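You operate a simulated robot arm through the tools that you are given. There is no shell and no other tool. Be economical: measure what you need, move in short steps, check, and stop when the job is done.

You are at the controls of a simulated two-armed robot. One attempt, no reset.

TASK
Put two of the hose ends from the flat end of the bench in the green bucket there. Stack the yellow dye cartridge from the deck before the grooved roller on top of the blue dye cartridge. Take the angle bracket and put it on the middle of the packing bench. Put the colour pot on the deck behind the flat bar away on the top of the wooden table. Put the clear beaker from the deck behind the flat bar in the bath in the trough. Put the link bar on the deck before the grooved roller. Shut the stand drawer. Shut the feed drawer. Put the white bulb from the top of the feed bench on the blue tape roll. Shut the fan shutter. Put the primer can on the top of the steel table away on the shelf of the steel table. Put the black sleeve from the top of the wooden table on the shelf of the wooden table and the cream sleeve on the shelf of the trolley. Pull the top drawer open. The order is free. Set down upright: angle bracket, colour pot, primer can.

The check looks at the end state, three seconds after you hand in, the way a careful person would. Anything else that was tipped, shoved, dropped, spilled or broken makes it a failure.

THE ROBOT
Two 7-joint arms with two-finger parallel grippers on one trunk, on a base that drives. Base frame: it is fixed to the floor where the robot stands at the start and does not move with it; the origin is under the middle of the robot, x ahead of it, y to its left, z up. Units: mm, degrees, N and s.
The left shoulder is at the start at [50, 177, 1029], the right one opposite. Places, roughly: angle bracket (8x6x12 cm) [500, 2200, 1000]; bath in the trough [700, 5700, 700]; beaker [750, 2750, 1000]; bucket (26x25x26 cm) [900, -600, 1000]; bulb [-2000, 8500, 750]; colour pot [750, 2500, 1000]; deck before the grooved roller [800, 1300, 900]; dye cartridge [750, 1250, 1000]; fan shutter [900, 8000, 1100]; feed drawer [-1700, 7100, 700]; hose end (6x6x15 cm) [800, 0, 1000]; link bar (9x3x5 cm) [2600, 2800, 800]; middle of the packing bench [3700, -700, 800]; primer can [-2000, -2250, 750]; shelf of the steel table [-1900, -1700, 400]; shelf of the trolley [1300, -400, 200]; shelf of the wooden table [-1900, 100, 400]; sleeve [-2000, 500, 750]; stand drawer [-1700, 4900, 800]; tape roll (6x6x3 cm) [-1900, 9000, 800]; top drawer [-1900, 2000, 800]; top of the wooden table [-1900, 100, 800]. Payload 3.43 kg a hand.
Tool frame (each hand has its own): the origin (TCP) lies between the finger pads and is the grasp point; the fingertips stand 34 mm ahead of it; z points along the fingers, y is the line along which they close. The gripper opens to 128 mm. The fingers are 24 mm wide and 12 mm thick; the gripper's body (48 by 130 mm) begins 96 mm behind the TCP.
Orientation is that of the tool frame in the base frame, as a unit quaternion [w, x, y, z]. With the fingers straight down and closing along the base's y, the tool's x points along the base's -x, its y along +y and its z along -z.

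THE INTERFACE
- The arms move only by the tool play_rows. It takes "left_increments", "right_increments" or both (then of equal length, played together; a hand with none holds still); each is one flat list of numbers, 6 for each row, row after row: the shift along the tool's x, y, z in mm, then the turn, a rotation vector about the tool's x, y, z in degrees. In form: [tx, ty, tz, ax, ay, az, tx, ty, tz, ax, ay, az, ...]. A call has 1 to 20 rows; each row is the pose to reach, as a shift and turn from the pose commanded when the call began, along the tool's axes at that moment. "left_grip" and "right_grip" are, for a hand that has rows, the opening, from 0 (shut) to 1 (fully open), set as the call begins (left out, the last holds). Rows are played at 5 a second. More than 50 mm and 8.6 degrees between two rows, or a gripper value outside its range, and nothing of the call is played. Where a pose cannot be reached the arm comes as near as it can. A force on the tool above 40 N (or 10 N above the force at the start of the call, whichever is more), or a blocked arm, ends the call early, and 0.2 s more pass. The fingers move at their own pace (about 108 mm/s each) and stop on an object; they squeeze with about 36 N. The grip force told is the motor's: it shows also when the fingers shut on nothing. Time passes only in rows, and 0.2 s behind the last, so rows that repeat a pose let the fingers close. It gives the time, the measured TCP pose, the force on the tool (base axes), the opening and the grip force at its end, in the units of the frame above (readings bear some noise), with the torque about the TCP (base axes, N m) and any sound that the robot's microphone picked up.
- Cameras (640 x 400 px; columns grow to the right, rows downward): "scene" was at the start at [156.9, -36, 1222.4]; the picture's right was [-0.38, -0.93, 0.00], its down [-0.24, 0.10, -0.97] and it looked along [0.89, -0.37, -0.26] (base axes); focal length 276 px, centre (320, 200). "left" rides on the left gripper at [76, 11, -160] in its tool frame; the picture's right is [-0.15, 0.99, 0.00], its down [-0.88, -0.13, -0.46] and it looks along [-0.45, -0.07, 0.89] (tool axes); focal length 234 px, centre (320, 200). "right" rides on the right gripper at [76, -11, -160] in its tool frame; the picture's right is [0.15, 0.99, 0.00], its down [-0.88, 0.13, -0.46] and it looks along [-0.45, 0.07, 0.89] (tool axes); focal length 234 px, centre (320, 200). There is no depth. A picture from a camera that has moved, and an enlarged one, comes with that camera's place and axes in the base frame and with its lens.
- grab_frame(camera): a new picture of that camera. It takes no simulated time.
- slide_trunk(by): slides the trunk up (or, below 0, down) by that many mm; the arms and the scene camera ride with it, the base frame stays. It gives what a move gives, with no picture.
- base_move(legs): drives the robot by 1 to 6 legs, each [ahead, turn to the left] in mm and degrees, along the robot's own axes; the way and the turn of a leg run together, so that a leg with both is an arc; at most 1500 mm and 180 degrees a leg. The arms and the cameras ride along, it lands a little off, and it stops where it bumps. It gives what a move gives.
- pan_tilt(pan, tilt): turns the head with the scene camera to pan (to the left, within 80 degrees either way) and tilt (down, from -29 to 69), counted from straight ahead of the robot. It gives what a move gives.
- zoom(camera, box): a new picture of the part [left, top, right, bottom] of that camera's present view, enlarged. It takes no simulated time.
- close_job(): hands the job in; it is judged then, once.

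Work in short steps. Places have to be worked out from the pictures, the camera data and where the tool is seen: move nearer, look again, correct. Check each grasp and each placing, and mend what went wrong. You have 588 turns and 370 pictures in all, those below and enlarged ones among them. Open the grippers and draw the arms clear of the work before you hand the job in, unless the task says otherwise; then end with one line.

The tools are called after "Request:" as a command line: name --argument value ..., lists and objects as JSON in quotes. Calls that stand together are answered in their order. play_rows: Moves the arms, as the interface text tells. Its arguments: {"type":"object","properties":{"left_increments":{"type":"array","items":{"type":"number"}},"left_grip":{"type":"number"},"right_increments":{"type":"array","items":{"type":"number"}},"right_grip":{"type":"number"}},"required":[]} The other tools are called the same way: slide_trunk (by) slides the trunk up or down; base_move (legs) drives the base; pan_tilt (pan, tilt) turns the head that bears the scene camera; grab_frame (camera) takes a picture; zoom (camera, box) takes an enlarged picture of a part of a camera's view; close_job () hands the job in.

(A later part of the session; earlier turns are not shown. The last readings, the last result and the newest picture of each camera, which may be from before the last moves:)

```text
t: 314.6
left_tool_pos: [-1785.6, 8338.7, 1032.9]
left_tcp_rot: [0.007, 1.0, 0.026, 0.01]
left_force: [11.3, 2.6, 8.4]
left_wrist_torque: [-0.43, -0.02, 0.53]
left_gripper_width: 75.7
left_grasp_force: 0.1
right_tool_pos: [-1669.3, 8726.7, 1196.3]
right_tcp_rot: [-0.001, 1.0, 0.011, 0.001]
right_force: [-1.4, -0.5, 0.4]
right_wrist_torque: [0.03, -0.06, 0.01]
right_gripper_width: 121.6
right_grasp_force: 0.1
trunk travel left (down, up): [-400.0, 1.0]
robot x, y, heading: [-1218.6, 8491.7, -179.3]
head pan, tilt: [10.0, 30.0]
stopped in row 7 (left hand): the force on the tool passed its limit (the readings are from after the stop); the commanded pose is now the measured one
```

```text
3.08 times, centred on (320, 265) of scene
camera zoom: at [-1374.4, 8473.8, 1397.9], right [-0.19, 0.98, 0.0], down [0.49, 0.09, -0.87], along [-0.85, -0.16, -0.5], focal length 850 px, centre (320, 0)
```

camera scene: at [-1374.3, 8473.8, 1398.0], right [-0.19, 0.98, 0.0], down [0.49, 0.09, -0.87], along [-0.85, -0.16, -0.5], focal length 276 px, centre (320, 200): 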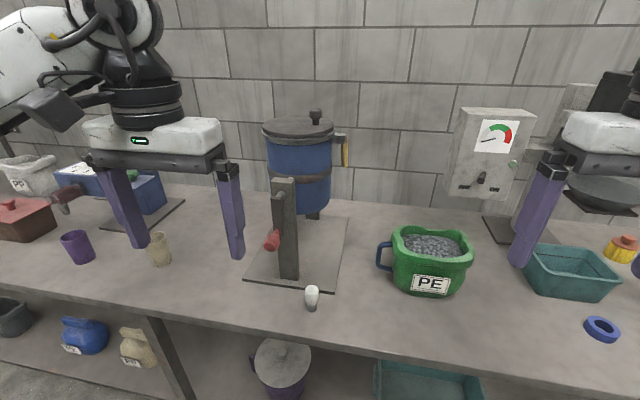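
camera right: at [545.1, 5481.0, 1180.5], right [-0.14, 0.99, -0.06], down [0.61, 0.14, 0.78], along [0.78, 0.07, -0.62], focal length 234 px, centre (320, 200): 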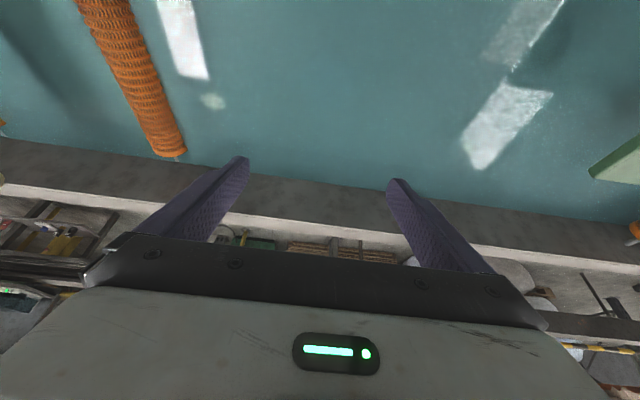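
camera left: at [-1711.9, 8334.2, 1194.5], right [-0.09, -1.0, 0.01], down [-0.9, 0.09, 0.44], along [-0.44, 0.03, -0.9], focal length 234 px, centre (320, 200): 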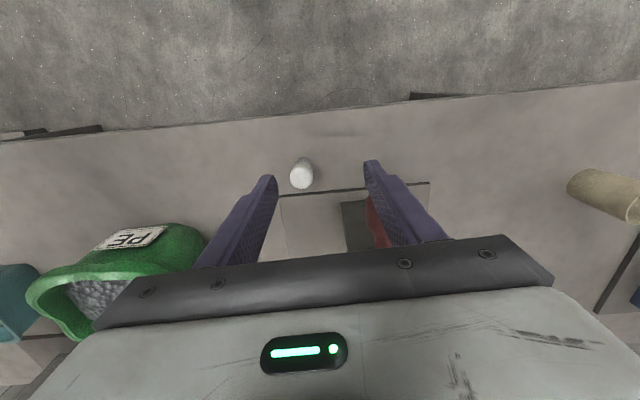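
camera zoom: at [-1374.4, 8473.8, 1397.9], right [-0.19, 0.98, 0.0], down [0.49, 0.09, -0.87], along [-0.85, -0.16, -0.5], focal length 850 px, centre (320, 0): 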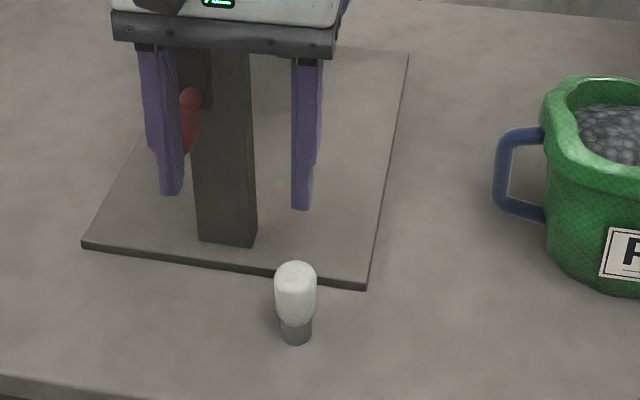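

The gripper touched the tall post behind the bulb (plate hasn't moved). I back straight off toward the robot.

Request:
play_rows --left_increments '[20, 0, 0, 0, 0, 0, 50, 0, 0, 0, 0, 0, 75, 0, 0, 0, 0, 0]'

Request:
grab_frame --camera "left"

Request:
grab_frame --camera "scene"

```text
t: 315.4
left_tool_pos: [-1711.1, 8342.8, 1035.1]
left_tcp_rot: [0.007, 1.0, 0.026, 0.009]
left_force: [0.3, -0.3, 0.2]
left_wrist_torque: [0.01, -0.03, 0.03]
left_gripper_width: 76.9
left_grasp_force: 0.0
right_tool_pos: [-1669.6, 8726.5, 1197.0]
right_tcp_rot: [-0.001, 1.0, 0.011, 0.001]
right_force: [0.6, 0.3, 0.4]
right_wrist_torque: [-0.01, -0.01, 0.0]
right_gripper_width: 121.6
right_grasp_force: 0.2
trunk travel left (down, up): [-400.0, 1.0]
robot x, y, heading: [-1215.6, 8492.5, -179.1]
head pan, tilt: [10.0, 30.0]
```

```text
265 pictures are left
camera left: at [-1637.5, 8338.1, 1196.1], right [-0.09, -1.0, 0.01], down [-0.89, 0.09, 0.44], along [-0.44, 0.03, -0.9], focal length 234 px, centre (320, 200)
```

left: 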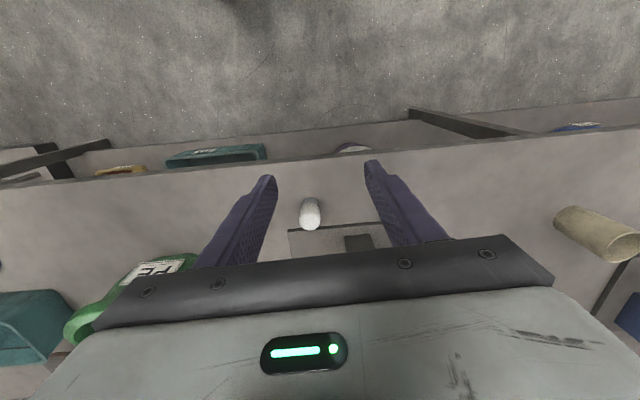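

```text
264 pictures are left
camera scene: at [-1374.1, 8473.4, 1397.9], right [-0.19, 0.98, 0.0], down [0.49, 0.1, -0.87], along [-0.85, -0.16, -0.5], focal length 276 px, centre (320, 200)
```

scene: 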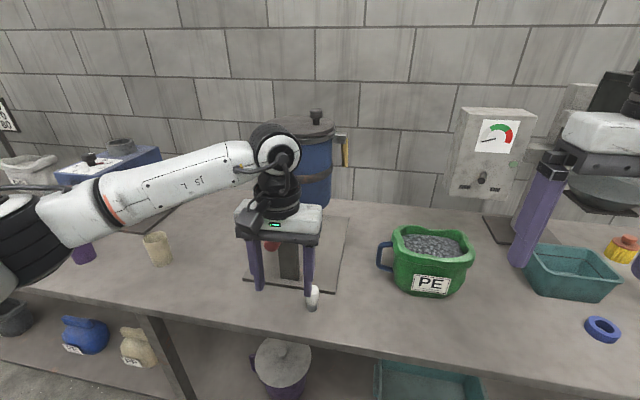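

The finger met the red knob of a lever at ≈(-1800,8296,1045). I'll approach the bulb instead with the tool tilted 40°, fingers narrow, staying below and in front of that knob.

Request:
play_rows --left_increments '[-8, -5, 18, 0, -8, 0, -16, -10, 38, 0, -16, 0, -25, -15, 58, 0, -24, 0, -34, -19, 78, 0, -32, 0, -43, -23, 98, 0, -40, 0, -43, -23, 98, 0, -40, 0]' --left_grip 0.45

Request:
grab_frame --camera "left"

Request:
zoom --camera "scene" --box '[220, 200, 420, 330]'

```text
t: 316.8
left_tool_pos: [-1755.1, 8362.8, 935.3]
left_tcp_rot: [0.015, 0.942, 0.022, -0.335]
left_force: [-0.1, -0.3, 0.6]
left_wrist_torque: [0.0, 0.03, 0.01]
left_gripper_width: 57.8
left_grasp_force: 0.0
right_tool_pos: [-1671.2, 8725.6, 1197.0]
right_tcp_rot: [-0.001, 1.0, 0.011, 0.001]
right_force: [-0.7, 0.7, -0.4]
right_wrist_torque: [0.02, 0.02, 0.01]
right_gripper_width: 121.5
right_grasp_force: 0.1
trunk travel left (down, up): [-400.0, 1.0]
robot x, y, heading: [-1218.7, 8493.8, -178.9]
head pan, tilt: [10.0, 30.0]
```

```text
263 pictures are left
camera left: at [-1594.4, 8360.8, 1011.0], right [-0.06, -0.99, 0.11], down [-0.4, 0.12, 0.91], along [-0.91, 0.01, -0.41], focal length 234 px, centre (320, 200)
```

left: 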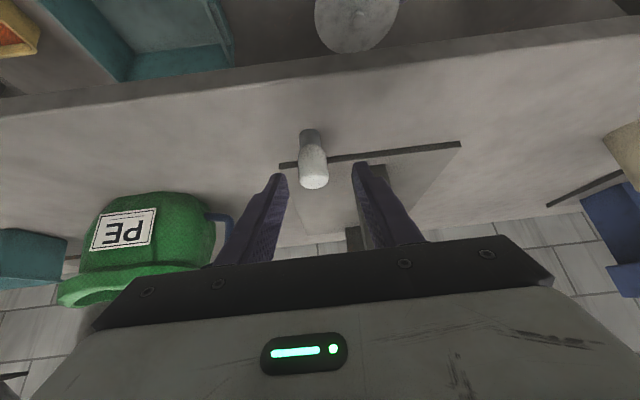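

```text
3.08 times, centred on (320, 265) of scene
camera zoom: at [-1374.4, 8473.6, 1397.9], right [-0.19, 0.98, 0.0], down [0.49, 0.09, -0.87], along [-0.85, -0.16, -0.5], focal length 850 px, centre (320, 0)
```

zoom: 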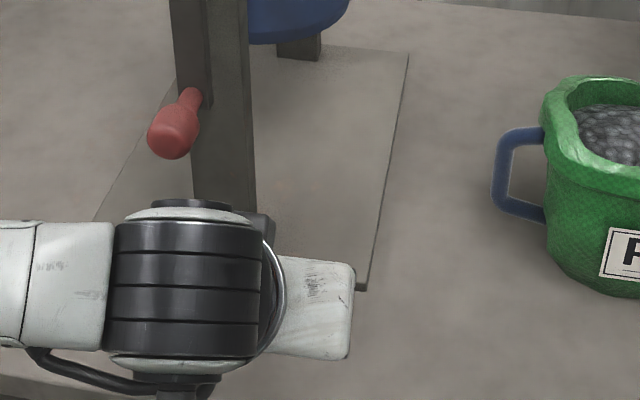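

Bulb stands at (-1812,8366), bench 820, top ≈893. I advance 89 mm along the tool and close.

Request:
play_rows --left_increments '[0, -1, 30, 0, 0, 0, 0, -2, 60, 0, 0, 0, 0, -3, 89, 0, 0, 0, 0, -3, 89, 0, 0, 0]'

Request:
play_rows --left_increments '[0, 0, 0, 0, 0, 0, 0, 0, 0, 0, 0, 0, 0, 0, 0, 0, 0, 0]' --left_grip 0

Request:
grab_frame --camera "left"

```text
t: 317.8
left_tool_pos: [-1809.5, 8360.9, 864.9]
left_tcp_rot: [0.015, 0.942, 0.021, -0.335]
left_force: [0.5, 0.0, -0.2]
left_wrist_torque: [0.01, 0.0, 0.03]
left_gripper_width: 57.4
left_grasp_force: 0.1
right_tool_pos: [-1669.7, 8726.6, 1197.4]
right_tcp_rot: [-0.002, 1.0, 0.011, 0.001]
right_force: [-0.8, 0.1, 0.3]
right_wrist_torque: [0.04, 0.04, 0.0]
right_gripper_width: 121.5
right_grasp_force: 0.0
trunk travel left (down, up): [-400.0, 1.0]
robot x, y, heading: [-1214.5, 8496.0, -179.0]
head pan, tilt: [10.0, 30.0]
```

```text
t: 318.6
left_tool_pos: [-1809.2, 8360.0, 864.8]
left_tcp_rot: [0.015, 0.942, 0.022, -0.333]
left_force: [0.0, 0.2, 0.1]
left_wrist_torque: [-0.01, 0.0, 0.0]
left_gripper_width: 32.1
left_grasp_force: 35.7
right_tool_pos: [-1670.0, 8726.7, 1196.8]
right_tcp_rot: [-0.001, 1.0, 0.011, 0.0]
right_force: [0.6, 1.1, -0.5]
right_wrist_torque: [0.02, -0.05, -0.02]
right_gripper_width: 121.6
right_grasp_force: 0.0
trunk travel left (down, up): [-400.0, 1.0]
robot x, y, heading: [-1217.6, 8493.2, -179.4]
head pan, tilt: [10.0, 30.0]
```

```text
261 pictures are left
camera left: at [-1649.7, 8359.4, 941.1], right [-0.06, -0.99, 0.11], down [-0.4, 0.12, 0.91], along [-0.91, 0.01, -0.41], focal length 234 px, centre (320, 200)
```

left: 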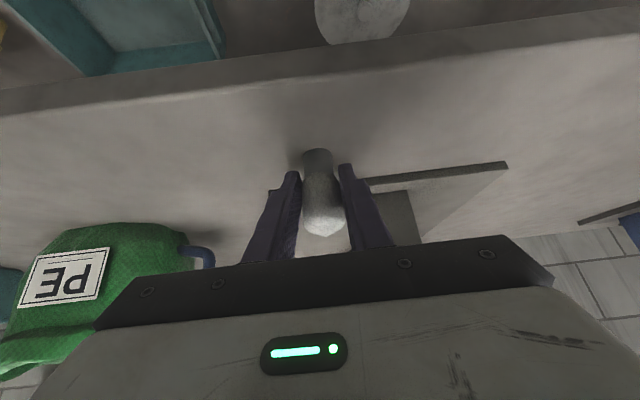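

Bulb gripped. I lift it out backward/up and then shift the robot toward the tape roll (y≈9013).

Request:
play_rows --left_increments '[0, 0, -40, 0, 0, 0, 0, 0, -85, 0, 0, 0, -28, 0, -122, 0, 0, 0, -56, 0, -158, 0, 0, 0, -85, 0, -194, 0, 0, 0, -70, 0, -220, 0, 0, 0, -49, 0, -244, 0, 0, 0]'

Request:
base_move --legs '[[-230, 0], [0, -91], [640, 0], [0, 90]]'

Request:
grab_frame --camera "scene"

```text
t: 320.1
left_tool_pos: [-1693.2, 8369.7, 1088.8]
left_tcp_rot: [0.017, 0.943, 0.022, -0.333]
left_force: [0.3, 0.8, -0.7]
left_wrist_torque: [-0.01, 0.0, 0.03]
left_gripper_width: 32.5
left_grasp_force: 36.3
right_tool_pos: [-1669.7, 8726.3, 1196.7]
right_tcp_rot: [-0.002, 1.0, 0.011, 0.001]
right_force: [0.7, 0.0, 1.0]
right_wrist_torque: [-0.01, -0.03, -0.02]
right_gripper_width: 121.5
right_grasp_force: 0.1
trunk travel left (down, up): [-400.0, 1.0]
robot x, y, heading: [-1218.0, 8490.8, -179.1]
head pan, tilt: [10.0, 30.0]
```

```text
t: 332.8
left_tool_pos: [-1471.2, 9024.5, 1089.8]
left_tcp_rot: [0.015, 0.942, 0.021, -0.334]
left_force: [0.6, 0.1, 0.0]
left_wrist_torque: [0.0, -0.01, -0.04]
left_gripper_width: 32.2
left_grasp_force: 35.8
right_tool_pos: [-1446.1, 9379.3, 1195.9]
right_tcp_rot: [-0.002, 1.0, 0.011, 0.001]
right_force: [0.3, 0.3, 0.3]
right_wrist_torque: [0.03, 0.04, -0.01]
right_gripper_width: 121.5
right_grasp_force: 0.0
trunk travel left (down, up): [-400.0, 1.0]
robot x, y, heading: [-995.6, 9149.3, -179.3]
head pan, tilt: [10.0, 30.0]
```

```text
260 pictures are left
camera scene: at [-1150.9, 9127.1, 1397.9], right [-0.19, 0.98, 0.0], down [0.49, 0.09, -0.87], along [-0.85, -0.16, -0.5], focal length 276 px, centre (320, 200)
```

scene: 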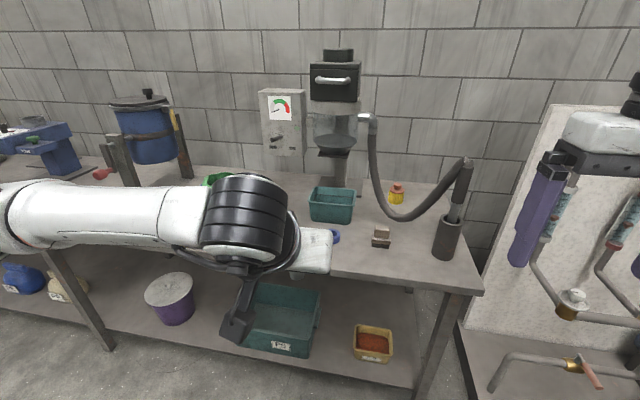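

I tuck the right hand back 150 mm (pipes on the right), then move ahead toward the tape roll.

Request:
play_rows --right_increments '[40, 8, 0, 0, 0, 0, 80, 16, 0, 0, 0, 0, 120, 24, 0, 0, 0, 0, 150, 30, 0, 0, 0, 0]'

Request:
base_move --legs '[[250, 0]]'

Request:
grab_frame --camera "left"

Request:
grab_frame --camera "scene"

```text
t: 333.8
left_tool_pos: [-1471.1, 9024.2, 1091.2]
left_tcp_rot: [0.016, 0.943, 0.022, -0.333]
left_force: [-0.2, -0.1, -0.8]
left_wrist_torque: [0.0, 0.01, 0.01]
left_gripper_width: 32.0
left_grasp_force: 36.0
right_tool_pos: [-1294.6, 9356.1, 1196.7]
right_tcp_rot: [-0.002, 1.0, 0.011, 0.0]
right_force: [0.0, -0.1, -0.5]
right_wrist_torque: [0.01, 0.01, -0.02]
right_gripper_width: 121.4
right_grasp_force: 0.0
trunk travel left (down, up): [-400.0, 1.0]
robot x, y, heading: [-992.8, 9146.5, -179.1]
head pan, tilt: [10.0, 30.0]
```

```text
t: 335.6
left_tool_pos: [-1712.6, 9020.0, 1088.5]
left_tcp_rot: [0.016, 0.942, 0.022, -0.333]
left_force: [-0.6, 0.7, -0.8]
left_wrist_torque: [-0.01, -0.03, 0.0]
left_gripper_width: 32.3
left_grasp_force: 35.9
right_tool_pos: [-1536.5, 9353.2, 1195.9]
right_tcp_rot: [-0.002, 1.0, 0.012, 0.001]
right_force: [0.1, 0.1, 0.3]
right_wrist_torque: [-0.02, -0.01, 0.02]
right_gripper_width: 121.6
right_grasp_force: 0.1
trunk travel left (down, up): [-400.0, 1.0]
robot x, y, heading: [-1235.6, 9142.8, -178.9]
head pan, tilt: [10.0, 30.0]
```

```text
259 pictures are left
camera left: at [-1552.9, 9018.5, 1165.6], right [-0.06, -0.99, 0.11], down [-0.4, 0.12, 0.91], along [-0.91, 0.01, -0.41], focal length 234 px, centre (320, 200)
```

left: 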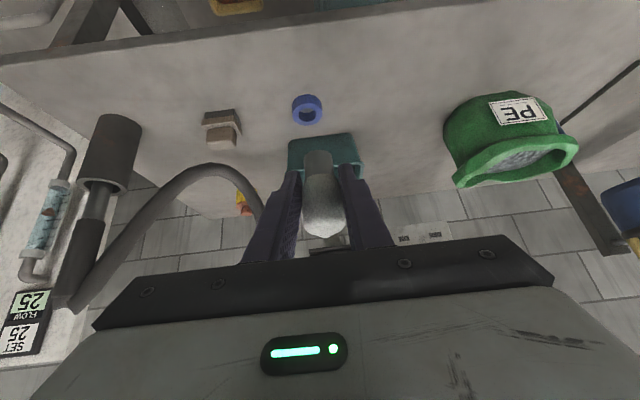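

```text
258 pictures are left
camera scene: at [-1392.9, 9123.4, 1397.8], right [-0.19, 0.98, 0.0], down [0.49, 0.09, -0.87], along [-0.85, -0.16, -0.5], focal length 276 px, centre (320, 200)
```

scene: 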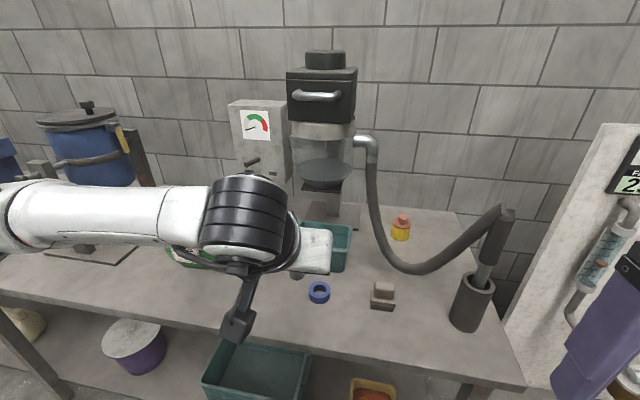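

Roll centre ≈(-1870,9028), top ≈850. I move the bulb along the tool axis to just above the roll.

Request:
play_rows --left_increments '[-2, -2, 45, 0, 0, 0, -3, -4, 90, 0, 0, 0, -5, -7, 135, 0, 0, 0, -6, -9, 180, 0, 0, 0, -7, -10, 215, 0, 0, 0, -7, -10, 215, 0, 0, 0]'

Request:
zoom --camera "scene" --box '[240, 220, 400, 330]'

Request:
grab_frame --camera "left"

```text
t: 336.9
left_tool_pos: [-1851.2, 9019.4, 924.8]
left_tcp_rot: [0.016, 0.942, 0.022, -0.334]
left_force: [0.2, 1.1, 0.5]
left_wrist_torque: [0.0, -0.01, 0.02]
left_gripper_width: 32.2
left_grasp_force: 35.8
right_tool_pos: [-1537.3, 9353.3, 1195.6]
right_tcp_rot: [-0.001, 1.0, 0.011, 0.0]
right_force: [-0.3, 0.1, 0.0]
right_wrist_torque: [0.01, 0.01, -0.01]
right_gripper_width: 121.7
right_grasp_force: 0.1
trunk travel left (down, up): [-400.0, 1.0]
robot x, y, heading: [-1235.1, 9139.4, -179.1]
head pan, tilt: [10.0, 30.0]
```

```text
3.64 times, centred on (320, 275) of scene
camera zoom: at [-1392.0, 9123.3, 1397.9], right [-0.19, 0.98, 0.0], down [0.49, 0.09, -0.87], along [-0.85, -0.16, -0.5], focal length 1005 px, centre (320, -73)
```

zoom: 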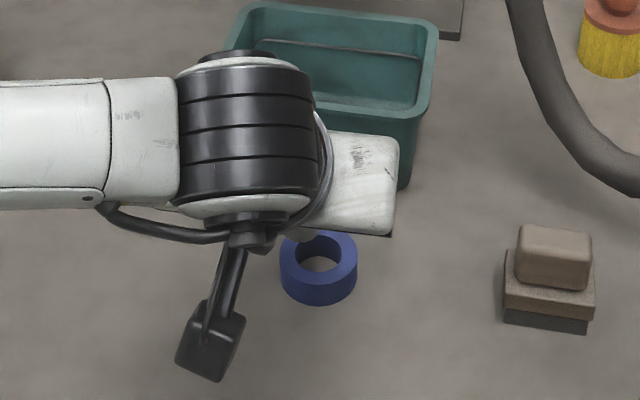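

```text
256 pictures are left
camera left: at [-1691.7, 9018.5, 1002.1], right [-0.06, -0.99, 0.11], down [-0.4, 0.12, 0.91], along [-0.91, 0.01, -0.41], focal length 234 px, centre (320, 200)
```

left: 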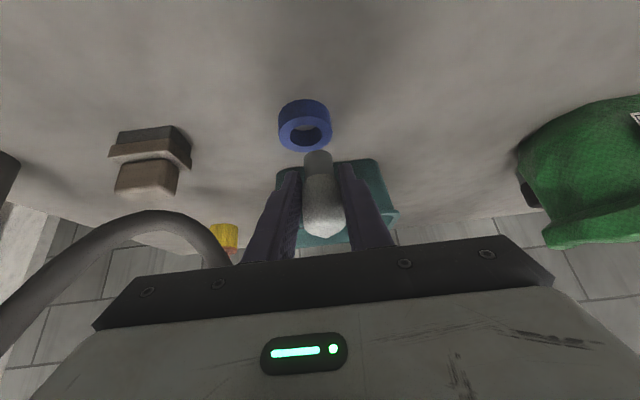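

Roll hole is ≈30 mm, so the bulb's socket nests in it. I centre it and lower in small steps.

Request:
play_rows --left_increments '[-0.5, -9, 26, 0, 0, 0, -0.5, -9, 26, 0, 0, 0]'

Request:
grab_frame --camera "left"

Request:
zoom --camera "scene" --box '[240, 220, 400, 330]'

```text
t: 337.6
left_tool_pos: [-1869.5, 9027.8, 906.8]
left_tcp_rot: [0.016, 0.942, 0.021, -0.335]
left_force: [-0.4, 0.0, -1.1]
left_wrist_torque: [0.02, -0.01, -0.03]
left_gripper_width: 31.9
left_grasp_force: 35.7
right_tool_pos: [-1536.0, 9353.2, 1196.5]
right_tcp_rot: [-0.002, 1.0, 0.011, 0.001]
right_force: [0.3, 0.8, 0.9]
right_wrist_torque: [0.03, 0.04, 0.02]
right_gripper_width: 121.6
right_grasp_force: 0.0
trunk travel left (down, up): [-400.0, 1.0]
robot x, y, heading: [-1234.9, 9142.1, -179.2]
head pan, tilt: [10.0, 30.0]
```

```text
255 pictures are left
camera left: at [-1710.2, 9026.1, 982.7], right [-0.06, -0.99, 0.11], down [-0.4, 0.12, 0.91], along [-0.91, 0.01, -0.41], focal length 234 px, centre (320, 200)
```

left: 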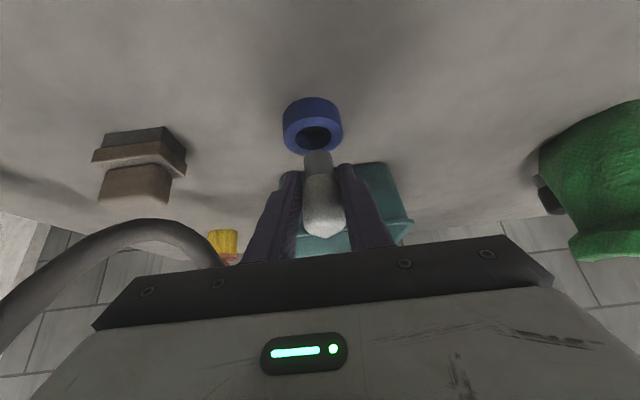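

```text
3.64 times, centred on (320, 275) of scene
camera zoom: at [-1391.9, 9123.2, 1398.0], right [-0.19, 0.98, 0.0], down [0.49, 0.09, -0.87], along [-0.85, -0.16, -0.5], focal length 1005 px, centre (320, -73)
```

zoom: 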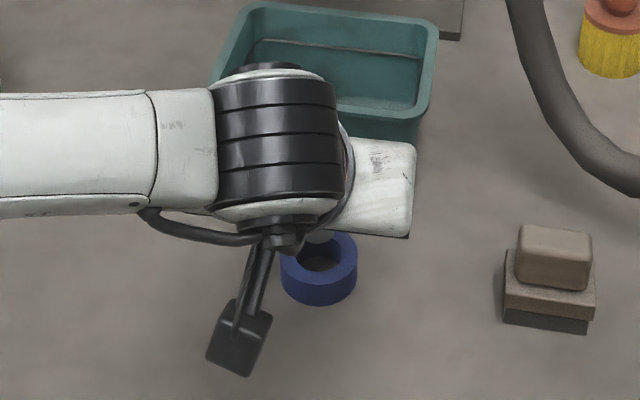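

Aligned. I lower slowly until contact.

Request:
play_rows --left_increments '[3.2, 0, 3.9, 0, 0, 0, 6.3, 0, 7.8, 0, 0, 0, 9.5, 0, 11.6, 0, 0, 0, 12, 0, 14.7, 0, 0, 0, 13.9, 0, 17, 0, 0, 0, 15.2, 0, 18.6, 0, 0, 0, 16.4, 0, 20.2, 0, 0, 0]'

Request:
grab_frame --camera "left"

```text
t: 339.1
left_tool_pos: [-1871.3, 9027.4, 884.6]
left_tcp_rot: [0.016, 0.941, 0.023, -0.338]
left_force: [1.6, -0.8, 15.0]
left_wrist_torque: [-0.02, 0.19, 0.02]
left_gripper_width: 32.0
left_grasp_force: 35.6
right_tool_pos: [-1534.8, 9353.6, 1196.9]
right_tcp_rot: [-0.002, 1.0, 0.012, 0.001]
right_force: [0.7, -1.1, 0.6]
right_wrist_torque: [-0.03, 0.01, 0.01]
right_gripper_width: 121.4
right_grasp_force: 0.0
trunk travel left (down, up): [-400.0, 1.0]
robot x, y, heading: [-1232.3, 9143.8, -179.0]
head pan, tilt: [10.0, 30.0]
```

```text
253 pictures are left
camera left: at [-1710.3, 9026.1, 960.1], right [-0.06, -0.99, 0.11], down [-0.4, 0.12, 0.91], along [-0.92, 0.01, -0.4], focal length 234 px, centre (320, 200)
```

left: 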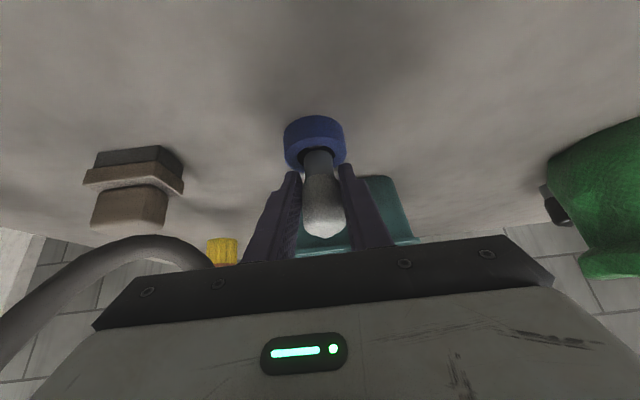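

Contact is the fingertips on the ring, with the socket already in the hole. I raise ~5 mm to unload and release slowly.

Request:
play_rows --left_increments '[-3.2, 0, -4, 0, 0, 0, -4.4, 0, -5.4, 0, 0, 0]'

Request:
play_rows --left_increments '[0, 0, 0, 0, 0, 0, 0, 0, 0, 0, 0, 0, 0, 0, 0, 0, 0, 0]' --left_grip 0.4

Request:
grab_frame --camera "left"

```text
t: 339.8
left_tool_pos: [-1867.2, 9026.1, 886.1]
left_tcp_rot: [0.017, 0.943, 0.022, -0.332]
left_force: [-0.2, -0.9, -0.4]
left_wrist_torque: [-0.04, -0.02, 0.01]
left_gripper_width: 32.2
left_grasp_force: 36.5
right_tool_pos: [-1536.3, 9352.7, 1196.0]
right_tcp_rot: [-0.002, 1.0, 0.012, 0.001]
right_force: [-0.6, 0.6, 0.4]
right_wrist_torque: [-0.02, -0.01, -0.01]
right_gripper_width: 121.8
right_grasp_force: 0.2
trunk travel left (down, up): [-400.0, 1.0]
robot x, y, heading: [-1233.0, 9143.2, -179.4]
head pan, tilt: [10.0, 30.0]
```

```text
t: 340.6
left_tool_pos: [-1869.7, 9026.2, 888.4]
left_tcp_rot: [0.015, 0.942, 0.022, -0.334]
left_force: [-0.7, -0.2, -0.4]
left_wrist_torque: [-0.03, 0.01, 0.03]
left_gripper_width: 51.2
left_grasp_force: 0.1
right_tool_pos: [-1536.3, 9352.6, 1196.9]
right_tcp_rot: [-0.002, 1.0, 0.011, 0.001]
right_force: [-0.2, -0.1, 0.0]
right_wrist_torque: [-0.02, 0.0, -0.03]
right_gripper_width: 121.9
right_grasp_force: 0.1
trunk travel left (down, up): [-400.0, 1.0]
robot x, y, heading: [-1230.7, 9140.7, -179.3]
head pan, tilt: [10.0, 30.0]
```

```text
252 pictures are left
camera left: at [-1709.8, 9025.4, 964.3], right [-0.06, -0.99, 0.11], down [-0.4, 0.12, 0.91], along [-0.91, 0.01, -0.41], focal length 234 px, centre (320, 200)
```

left: 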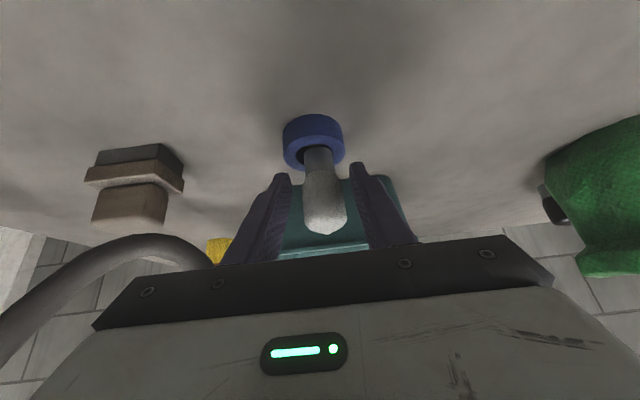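

The bulb stands by itself. I withdraw along the tool axis and check.

Request:
play_rows --left_increments '[0, 0, -35, 0, 0, 0, 0, 0, -75, 0, 0, 0, 0, 0, -120, 0, 0, 0, 0, 0, -165, 0, 0, 0, -30, 40, -190, 0, 0, 0, -40, 80, -200, 0, 0, 0]'

Request:
zoom --camera "scene" --box '[240, 220, 400, 330]'

Request:
grab_frame --camera "left"

```text
refused: row 5 steps farther than a row can; nothing moved
```

```text
3.64 times, centred on (320, 275) of scene
camera zoom: at [-1392.2, 9123.4, 1397.9], right [-0.19, 0.98, 0.0], down [0.49, 0.09, -0.87], along [-0.85, -0.16, -0.5], focal length 1005 px, centre (320, -73)
```

zoom: 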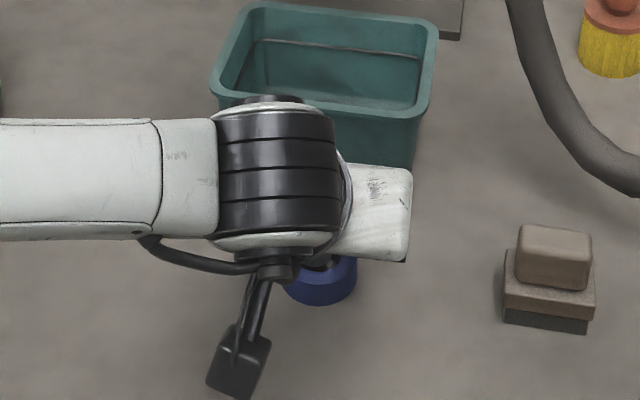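

```text
250 pictures are left
camera left: at [-1709.8, 9025.4, 964.3], right [-0.06, -0.99, 0.11], down [-0.4, 0.12, 0.91], along [-0.91, 0.01, -0.41], focal length 234 px, centre (320, 200)
```

left: 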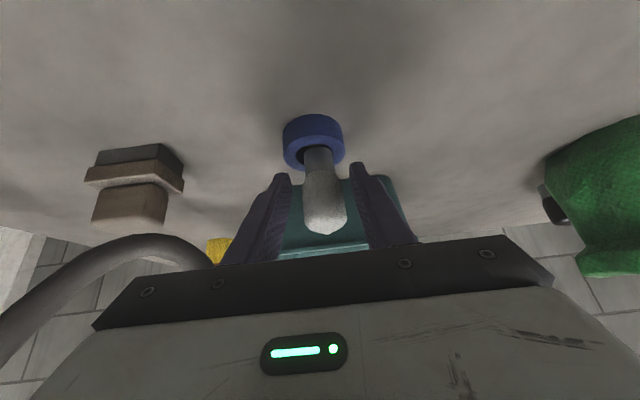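

Again with legal steps.

Request:
play_rows --left_increments '[0, 0, -35, 0, 0, 0, 0, 0, -75, 0, 0, 0, 0, 0, -120, 0, 0, 0, 0, 0, -165, 0, 0, 0, -10, 40, -180, 0, 0, 0, -20, 80, -200, 0, 0, 0]'

Request:
zoom --camera "scene" --box '[240, 220, 400, 330]'

```text
t: 341.9
left_tool_pos: [-1760.6, 8955.8, 1057.9]
left_tcp_rot: [0.016, 0.942, 0.021, -0.334]
left_force: [-0.6, 0.1, 0.1]
left_wrist_torque: [-0.01, 0.0, -0.01]
left_gripper_width: 51.2
left_grasp_force: 0.1
right_tool_pos: [-1535.9, 9353.4, 1195.5]
right_tcp_rot: [-0.002, 1.0, 0.011, 0.001]
right_force: [-0.2, -1.0, 0.0]
right_wrist_torque: [0.01, 0.0, 0.03]
right_gripper_width: 121.7
right_grasp_force: 0.0
trunk travel left (down, up): [-400.0, 1.0]
robot x, y, heading: [-1231.4, 9140.4, -179.2]
head pan, tilt: [10.0, 30.0]
```

```text
3.64 times, centred on (320, 275) of scene
camera zoom: at [-1391.6, 9123.0, 1398.0], right [-0.19, 0.98, 0.0], down [0.49, 0.1, -0.87], along [-0.85, -0.16, -0.5], focal length 1005 px, centre (320, -73)
```

zoom: 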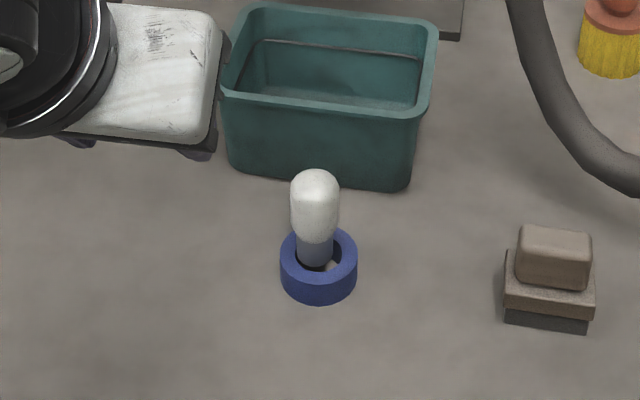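

The bulb stands on the tape roll. Now I tuck the left hand, back off and turn round to look for the fan shutter at (900,8000).

Request:
play_rows --left_increments '[4, 13, -37, 0, 7.8, 0, 8, 26, -74, 0, 15.6, 0, 11, 39, -110, 0, 23.4, 0, 15, 52, -147, 0, 31, 0, 19, 65, -183, 0, 39, 0]'

Request:
base_move --legs '[[-300, 0], [0, 150]]'

Request:
pan_tilt --pan 0 --tilt 15

Request:
grab_frame --camera "scene"

```text
t: 343.1
left_tool_pos: [-1623.4, 8901.5, 1189.7]
left_tcp_rot: [0.007, 1.0, 0.025, 0.0]
left_force: [1.2, -0.9, 0.4]
left_wrist_torque: [-0.02, 0.02, -0.01]
left_gripper_width: 51.2
left_grasp_force: 0.2
right_tool_pos: [-1534.8, 9353.3, 1196.6]
right_tcp_rot: [-0.002, 1.0, 0.011, 0.001]
right_force: [1.0, -0.1, 0.1]
right_wrist_torque: [0.01, 0.02, 0.01]
right_gripper_width: 121.5
right_grasp_force: 0.0
trunk travel left (down, up): [-400.0, 1.0]
robot x, y, heading: [-1231.7, 9144.0, -179.2]
head pan, tilt: [10.0, 30.0]
```

```text
t: 351.4
left_tool_pos: [-473.9, 9160.2, 1188.5]
left_tcp_rot: [0.002, 0.237, 0.972, 0.007]
left_force: [0.1, 0.8, 0.6]
left_wrist_torque: [-0.01, 0.0, -0.02]
left_gripper_width: 51.4
left_grasp_force: 0.0
right_tool_pos: [-776.0, 8813.7, 1195.8]
right_tcp_rot: [-0.001, 0.249, 0.968, -0.002]
right_force: [0.4, -0.1, 0.4]
right_wrist_torque: [-0.01, 0.01, -0.01]
right_gripper_width: 121.5
right_grasp_force: 0.0
trunk travel left (down, up): [-400.0, 1.0]
robot x, y, heading: [-934.1, 9145.4, -29.6]
head pan, tilt: [10.0, 30.0]
```

```text
t: 352.1
left_tool_pos: [-473.1, 9159.0, 1190.2]
left_tcp_rot: [0.003, 0.236, 0.972, 0.008]
left_force: [-0.2, 0.2, 0.5]
left_wrist_torque: [0.02, -0.02, -0.02]
left_gripper_width: 51.6
left_grasp_force: 0.0
right_tool_pos: [-777.1, 8813.8, 1195.3]
right_tcp_rot: [-0.001, 0.249, 0.968, -0.001]
right_force: [0.0, -0.3, -1.0]
right_wrist_torque: [-0.02, 0.0, -0.02]
right_gripper_width: 121.5
right_grasp_force: 0.0
trunk travel left (down, up): [-400.0, 1.0]
robot x, y, heading: [-930.2, 9146.9, -29.5]
head pan, tilt: [0.0, 15.0]
```

```text
248 pictures are left
camera scene: at [-788.7, 9067.1, 1422.0], right [-0.49, -0.87, 0.0], down [-0.23, 0.13, -0.97], along [0.84, -0.47, -0.26], focal length 276 px, centre (320, 200)
```

scene: 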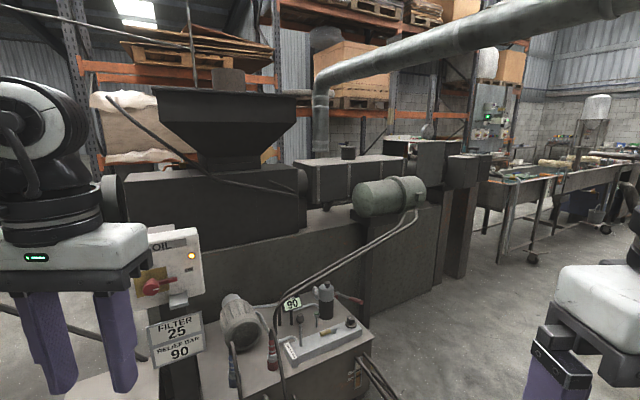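

The shutter should appear near pixel (334,170); I zoom there.

Request:
zoom --camera "scene" --box '[270, 110, 490, 250]'

```text
2.86 times, centred on (380, 180) of scene
camera zoom: at [-788.7, 9067.1, 1422.0], right [-0.49, -0.87, 0.0], down [-0.23, 0.13, -0.97], along [0.84, -0.47, -0.26], focal length 789 px, centre (149, 257)
```

zoom: 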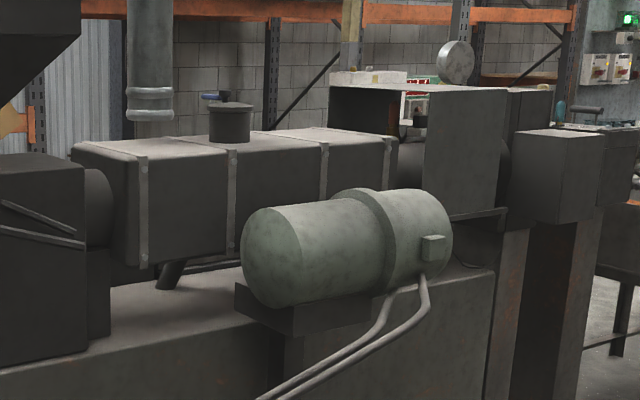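

I need a closer view; drive to about (-500,8000) and face the machine.

Request:
base_move --legs '[[0, -40], [1225, 0], [0, 69]]'

Request:
grab_frame --camera "scene"

```text
t: 363.3
left_tool_pos: [-103.8, 8207.9, 1189.0]
left_tcp_rot: [0.001, -0.015, 1.0, 0.008]
left_force: [0.8, 1.0, 0.9]
left_wrist_torque: [0.01, -0.01, -0.01]
left_gripper_width: 50.8
left_grasp_force: 0.0
right_tool_pos: [-200.8, 7758.2, 1195.5]
right_tcp_rot: [-0.001, 0.0, 1.0, -0.002]
right_force: [0.1, -0.6, -0.3]
right_wrist_torque: [-0.02, -0.04, 0.03]
right_gripper_width: 121.5
right_grasp_force: 0.1
trunk travel left (down, up): [-400.0, 1.0]
robot x, y, heading: [-498.5, 7976.1, -0.4]
head pan, tilt: [0.0, 15.0]
```

```text
246 pictures are left
camera scene: at [-333.9, 7973.6, 1422.1], right [-0.01, -1.0, 0.0], down [-0.26, 0.0, -0.97], along [0.97, -0.01, -0.26], focal length 276 px, centre (320, 200)
```

scene: 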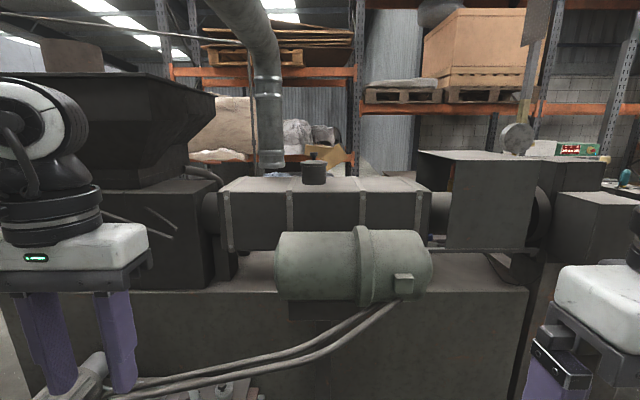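

I zoom on the duct end and the barrel hood.

Request:
zoom --camera "scene" --box '[200, 80, 440, 230]'

Request:
zoom --camera "scene" --box '[250, 210, 450, 335]'

```text
2.67 times, centred on (320, 155) of scene
camera zoom: at [-333.9, 7973.6, 1422.1], right [-0.01, -1.0, 0.0], down [-0.26, 0.0, -0.97], along [0.97, -0.01, -0.26], focal length 737 px, centre (320, 320)
```

zoom: 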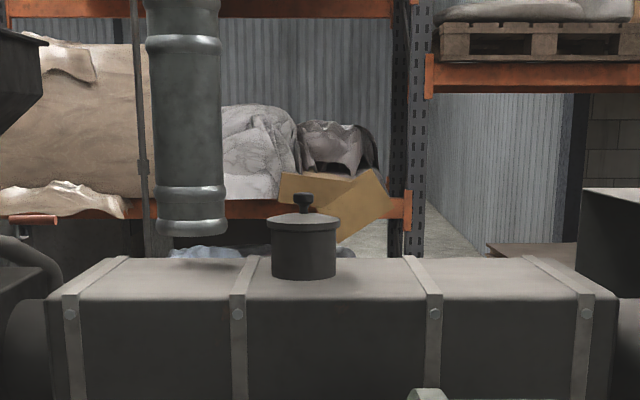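

```text
3.20 times, centred on (350, 272) of scene
camera zoom: at [-333.9, 7973.6, 1422.1], right [-0.01, -1.0, 0.0], down [-0.26, 0.0, -0.97], along [0.97, -0.01, -0.26], focal length 884 px, centre (224, -32)
```

zoom: 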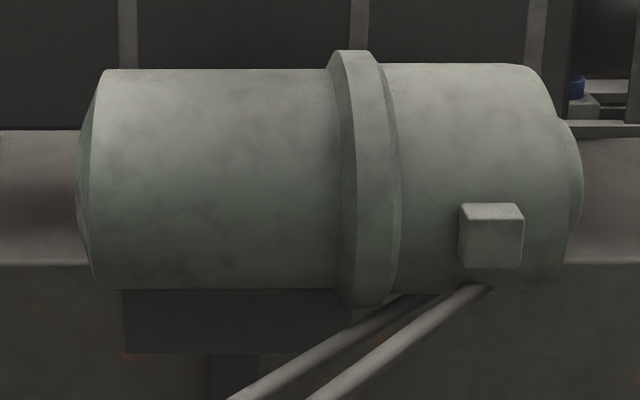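

The hood with a small vent stack is at (743,7990,1200); the shutter is probably on its rear/top side. I drive closer for a steeper view.

Request:
base_move --legs '[[400, 0]]'

Request:
pan_tilt --pan 0 --tilt 20

Request:
grab_frame --camera "scene"

```text
t: 365.9
left_tool_pos: [302.4, 8205.1, 1190.6]
left_tcp_rot: [0.0, -0.015, 1.0, 0.008]
left_force: [0.0, -0.5, -0.1]
left_wrist_torque: [-0.04, 0.05, 0.01]
left_gripper_width: 50.9
left_grasp_force: 0.2
right_tool_pos: [204.2, 7754.2, 1195.4]
right_tcp_rot: [-0.002, -0.001, 1.0, -0.002]
right_force: [0.9, -0.5, 0.6]
right_wrist_torque: [0.0, -0.01, 0.0]
right_gripper_width: 121.7
right_grasp_force: 0.1
trunk travel left (down, up): [-400.0, 1.0]
robot x, y, heading: [-91.1, 7973.5, -0.3]
head pan, tilt: [0.0, 15.0]
```

```text
t: 366.5
left_tool_pos: [301.3, 8204.0, 1189.2]
left_tcp_rot: [0.0, -0.015, 1.0, 0.008]
left_force: [0.3, -0.7, -0.3]
left_wrist_torque: [0.0, -0.04, 0.0]
left_gripper_width: 51.1
left_grasp_force: 0.1
right_tool_pos: [203.6, 7754.2, 1196.5]
right_tcp_rot: [-0.001, -0.001, 1.0, -0.002]
right_force: [-0.6, 0.8, 1.1]
right_wrist_torque: [-0.03, 0.03, -0.01]
right_gripper_width: 121.3
right_grasp_force: 0.1
trunk travel left (down, up): [-400.0, 1.0]
robot x, y, heading: [-95.9, 7970.8, -0.5]
head pan, tilt: [0.0, 20.0]
```

```text
243 pictures are left
camera scene: at [69.8, 7970.9, 1414.0], right [-0.01, -1.0, 0.0], down [-0.34, 0.0, -0.94], along [0.94, -0.01, -0.34], focal length 276 px, centre (320, 200)
```

scene: 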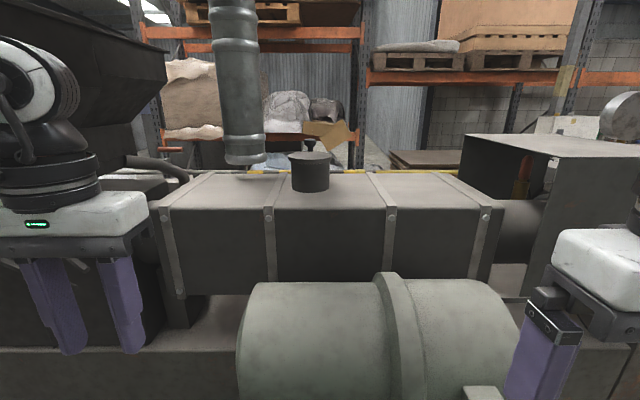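

Nothing like a shutter on this side. I check whether I can pass around the +y end of the machine.

Request:
pan_tilt --pan 60 --tilt 10

Request:
grab_frame --camera "scene"

Request:
pan_tilt --pan -55 --tilt 15

Request:
grab_frame --camera "scene"

```text
t: 367.8
left_tool_pos: [301.3, 8204.7, 1189.2]
left_tcp_rot: [0.0, -0.014, 1.0, 0.007]
left_force: [0.6, 0.2, 0.0]
left_wrist_torque: [0.01, 0.01, -0.01]
left_gripper_width: 51.2
left_grasp_force: 0.0
right_tool_pos: [204.2, 7754.8, 1196.3]
right_tcp_rot: [0.0, 0.0, 1.0, -0.002]
right_force: [0.6, -0.4, -1.1]
right_wrist_torque: [-0.01, -0.01, -0.01]
right_gripper_width: 121.8
right_grasp_force: 0.0
trunk travel left (down, up): [-400.0, 1.0]
robot x, y, heading: [-92.3, 7975.7, -0.5]
head pan, tilt: [60.0, 10.0]
```

```text
242 pictures are left
camera scene: at [23.9, 8051.7, 1430.2], right [0.86, -0.51, 0.0], down [-0.09, -0.15, -0.98], along [0.5, 0.85, -0.17], focal length 276 px, centre (320, 200)
```

scene: 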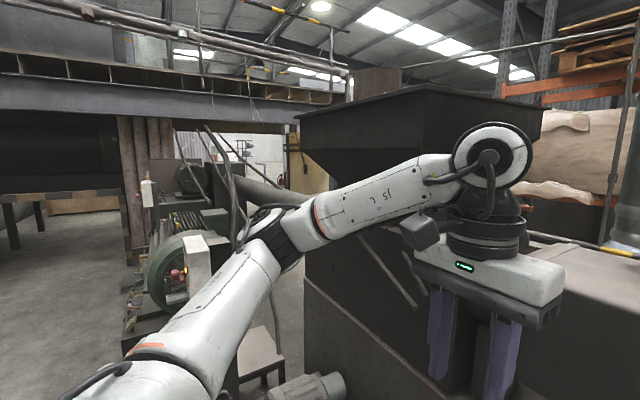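

```text
t: 369.8
left_tool_pos: [301.2, 8204.9, 1189.7]
left_tcp_rot: [0.001, -0.015, 1.0, 0.007]
left_force: [0.4, 0.2, 0.1]
left_wrist_torque: [-0.01, -0.03, 0.0]
left_gripper_width: 51.0
left_grasp_force: 0.1
right_tool_pos: [203.7, 7755.9, 1197.2]
right_tcp_rot: [-0.002, -0.001, 1.0, -0.002]
right_force: [0.3, -0.2, 0.2]
right_wrist_torque: [0.0, 0.0, 0.0]
right_gripper_width: 121.8
right_grasp_force: 0.0
trunk travel left (down, up): [-400.0, 1.0]
robot x, y, heading: [-91.8, 7976.6, -0.2]
head pan, tilt: [-55.0, 15.0]
```

```text
241 pictures are left
camera scene: at [30.0, 7894.7, 1422.1], right [-0.82, -0.57, 0.0], down [-0.15, 0.21, -0.97], along [0.55, -0.79, -0.26], focal length 276 px, centre (320, 200)
```

scene: 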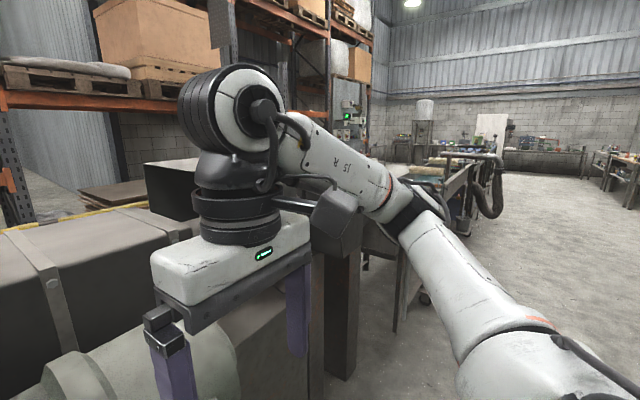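

The shutter must be on the rear side, so I'll do it later from behind. Now back to the bracket and pot at y≈2300-2500, keeping clear of the yellow bucket.

Request:
base_move --legs '[[0, -90], [1500, 0], [1000, 0], [0, -9], [1200, 0], [0, 9]]'

Request:
pan_tilt --pan 0 --tilt 20

Request:
grab_frame --camera "scene"

```text
t: 379.3
left_tool_pos: [103.6, 6327.9, 1188.6]
left_tcp_rot: [0.005, 0.708, 0.706, 0.005]
left_force: [-0.8, -0.5, -0.4]
left_wrist_torque: [0.07, 0.01, 0.0]
left_gripper_width: 51.1
left_grasp_force: 0.0
right_tool_pos: [-341.2, 6439.3, 1194.7]
right_tcp_rot: [-0.004, 0.718, 0.696, 0.0]
right_force: [0.9, -0.5, -0.6]
right_wrist_torque: [0.1, 0.0, 0.02]
right_gripper_width: 121.8
right_grasp_force: 0.0
trunk travel left (down, up): [-400.0, 1.0]
robot x, y, heading: [-117.8, 6732.4, -92.0]
head pan, tilt: [-55.0, 15.0]
stopped in leg 2: the robot was blocked; the commanded pose is now the measured one
```

```text
t: 380.5
left_tool_pos: [103.5, 6330.0, 1190.0]
left_tcp_rot: [0.007, 0.708, 0.706, 0.004]
left_force: [0.7, 0.4, -0.2]
left_wrist_torque: [0.01, 0.0, 0.0]
left_gripper_width: 51.3
left_grasp_force: 0.0
right_tool_pos: [-342.5, 6441.8, 1195.1]
right_tcp_rot: [-0.001, 0.717, 0.697, -0.002]
right_force: [-1.0, 0.1, -0.1]
right_wrist_torque: [0.03, 0.01, -0.03]
right_gripper_width: 121.8
right_grasp_force: 0.1
trunk travel left (down, up): [-400.0, 1.0]
robot x, y, heading: [-113.3, 6732.5, -92.0]
head pan, tilt: [0.0, 20.0]
```

```text
240 pictures are left
camera scene: at [-121.0, 6568.4, 1414.0], right [-1.0, 0.04, 0.0], down [0.01, 0.34, -0.94], along [-0.04, -0.94, -0.34], focal length 276 px, centre (320, 200)
```

scene: 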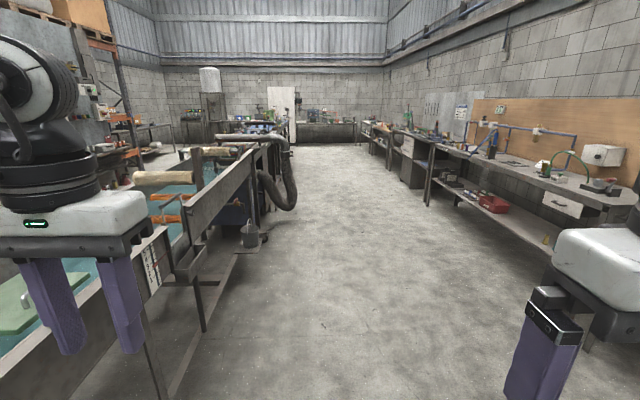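

Blocked near the yellow bucket perhaps; I look down around my base.

Request:
pan_tilt --pan -35 --tilt 55

Request:
grab_frame --camera "scene"

Request:
grab_frame --camera "left"

Request:
grab_frame --camera "right"

```text
t: 381.5
left_tool_pos: [105.6, 6330.1, 1190.1]
left_tcp_rot: [0.006, 0.708, 0.706, 0.003]
left_force: [0.6, 0.2, -0.4]
left_wrist_torque: [0.05, 0.03, -0.01]
left_gripper_width: 51.1
left_grasp_force: 0.1
right_tool_pos: [-342.8, 6441.4, 1196.6]
right_tcp_rot: [-0.001, 0.718, 0.697, -0.002]
right_force: [0.6, -0.5, 0.8]
right_wrist_torque: [0.01, 0.01, 0.01]
right_gripper_width: 121.6
right_grasp_force: 0.1
trunk travel left (down, up): [-400.0, 1.0]
robot x, y, heading: [-113.9, 6730.7, -92.2]
head pan, tilt: [-35.0, 55.0]
```

```text
239 pictures are left
camera scene: at [-160.9, 6604.0, 1361.9], right [-0.8, 0.6, 0.0], down [0.49, 0.65, -0.57], along [-0.35, -0.46, -0.82], focal length 276 px, centre (320, 200)
```

scene: 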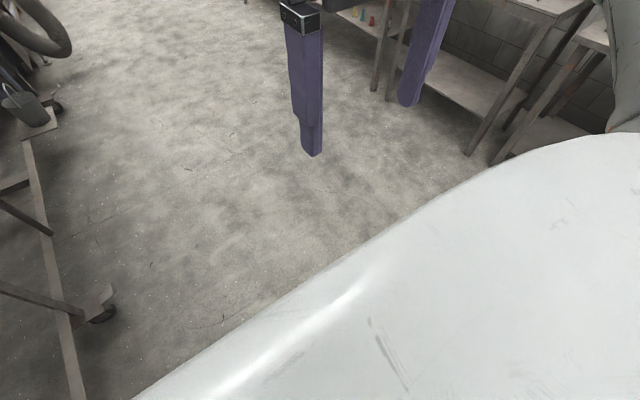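

```text
238 pictures are left
camera left: at [113.9, 6407.0, 1349.8], right [0.99, -0.15, 0.01], down [-0.14, -0.88, 0.46], along [-0.05, -0.45, -0.89], focal length 234 px, centre (320, 200)
```

left: 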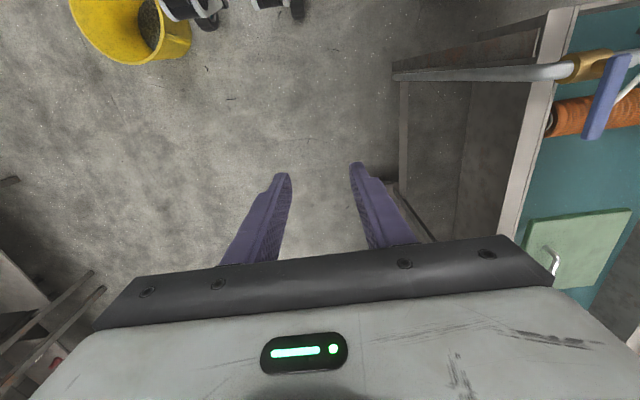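

```text
237 pictures are left
camera right: at [-350.3, 6516.9, 1355.4], right [0.99, 0.12, 0.0], down [0.11, -0.88, 0.46], along [0.05, -0.45, -0.89], focal length 234 px, centre (320, 200)
```

right: 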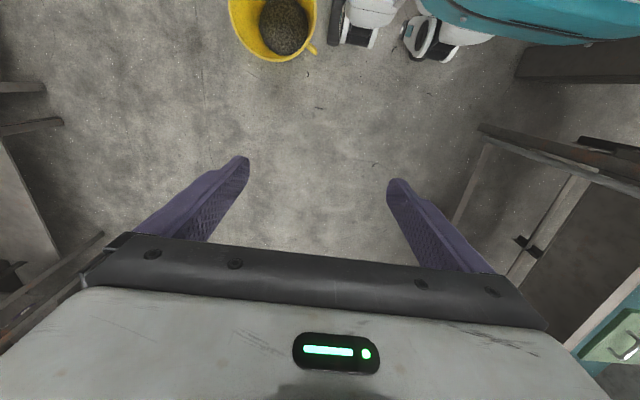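

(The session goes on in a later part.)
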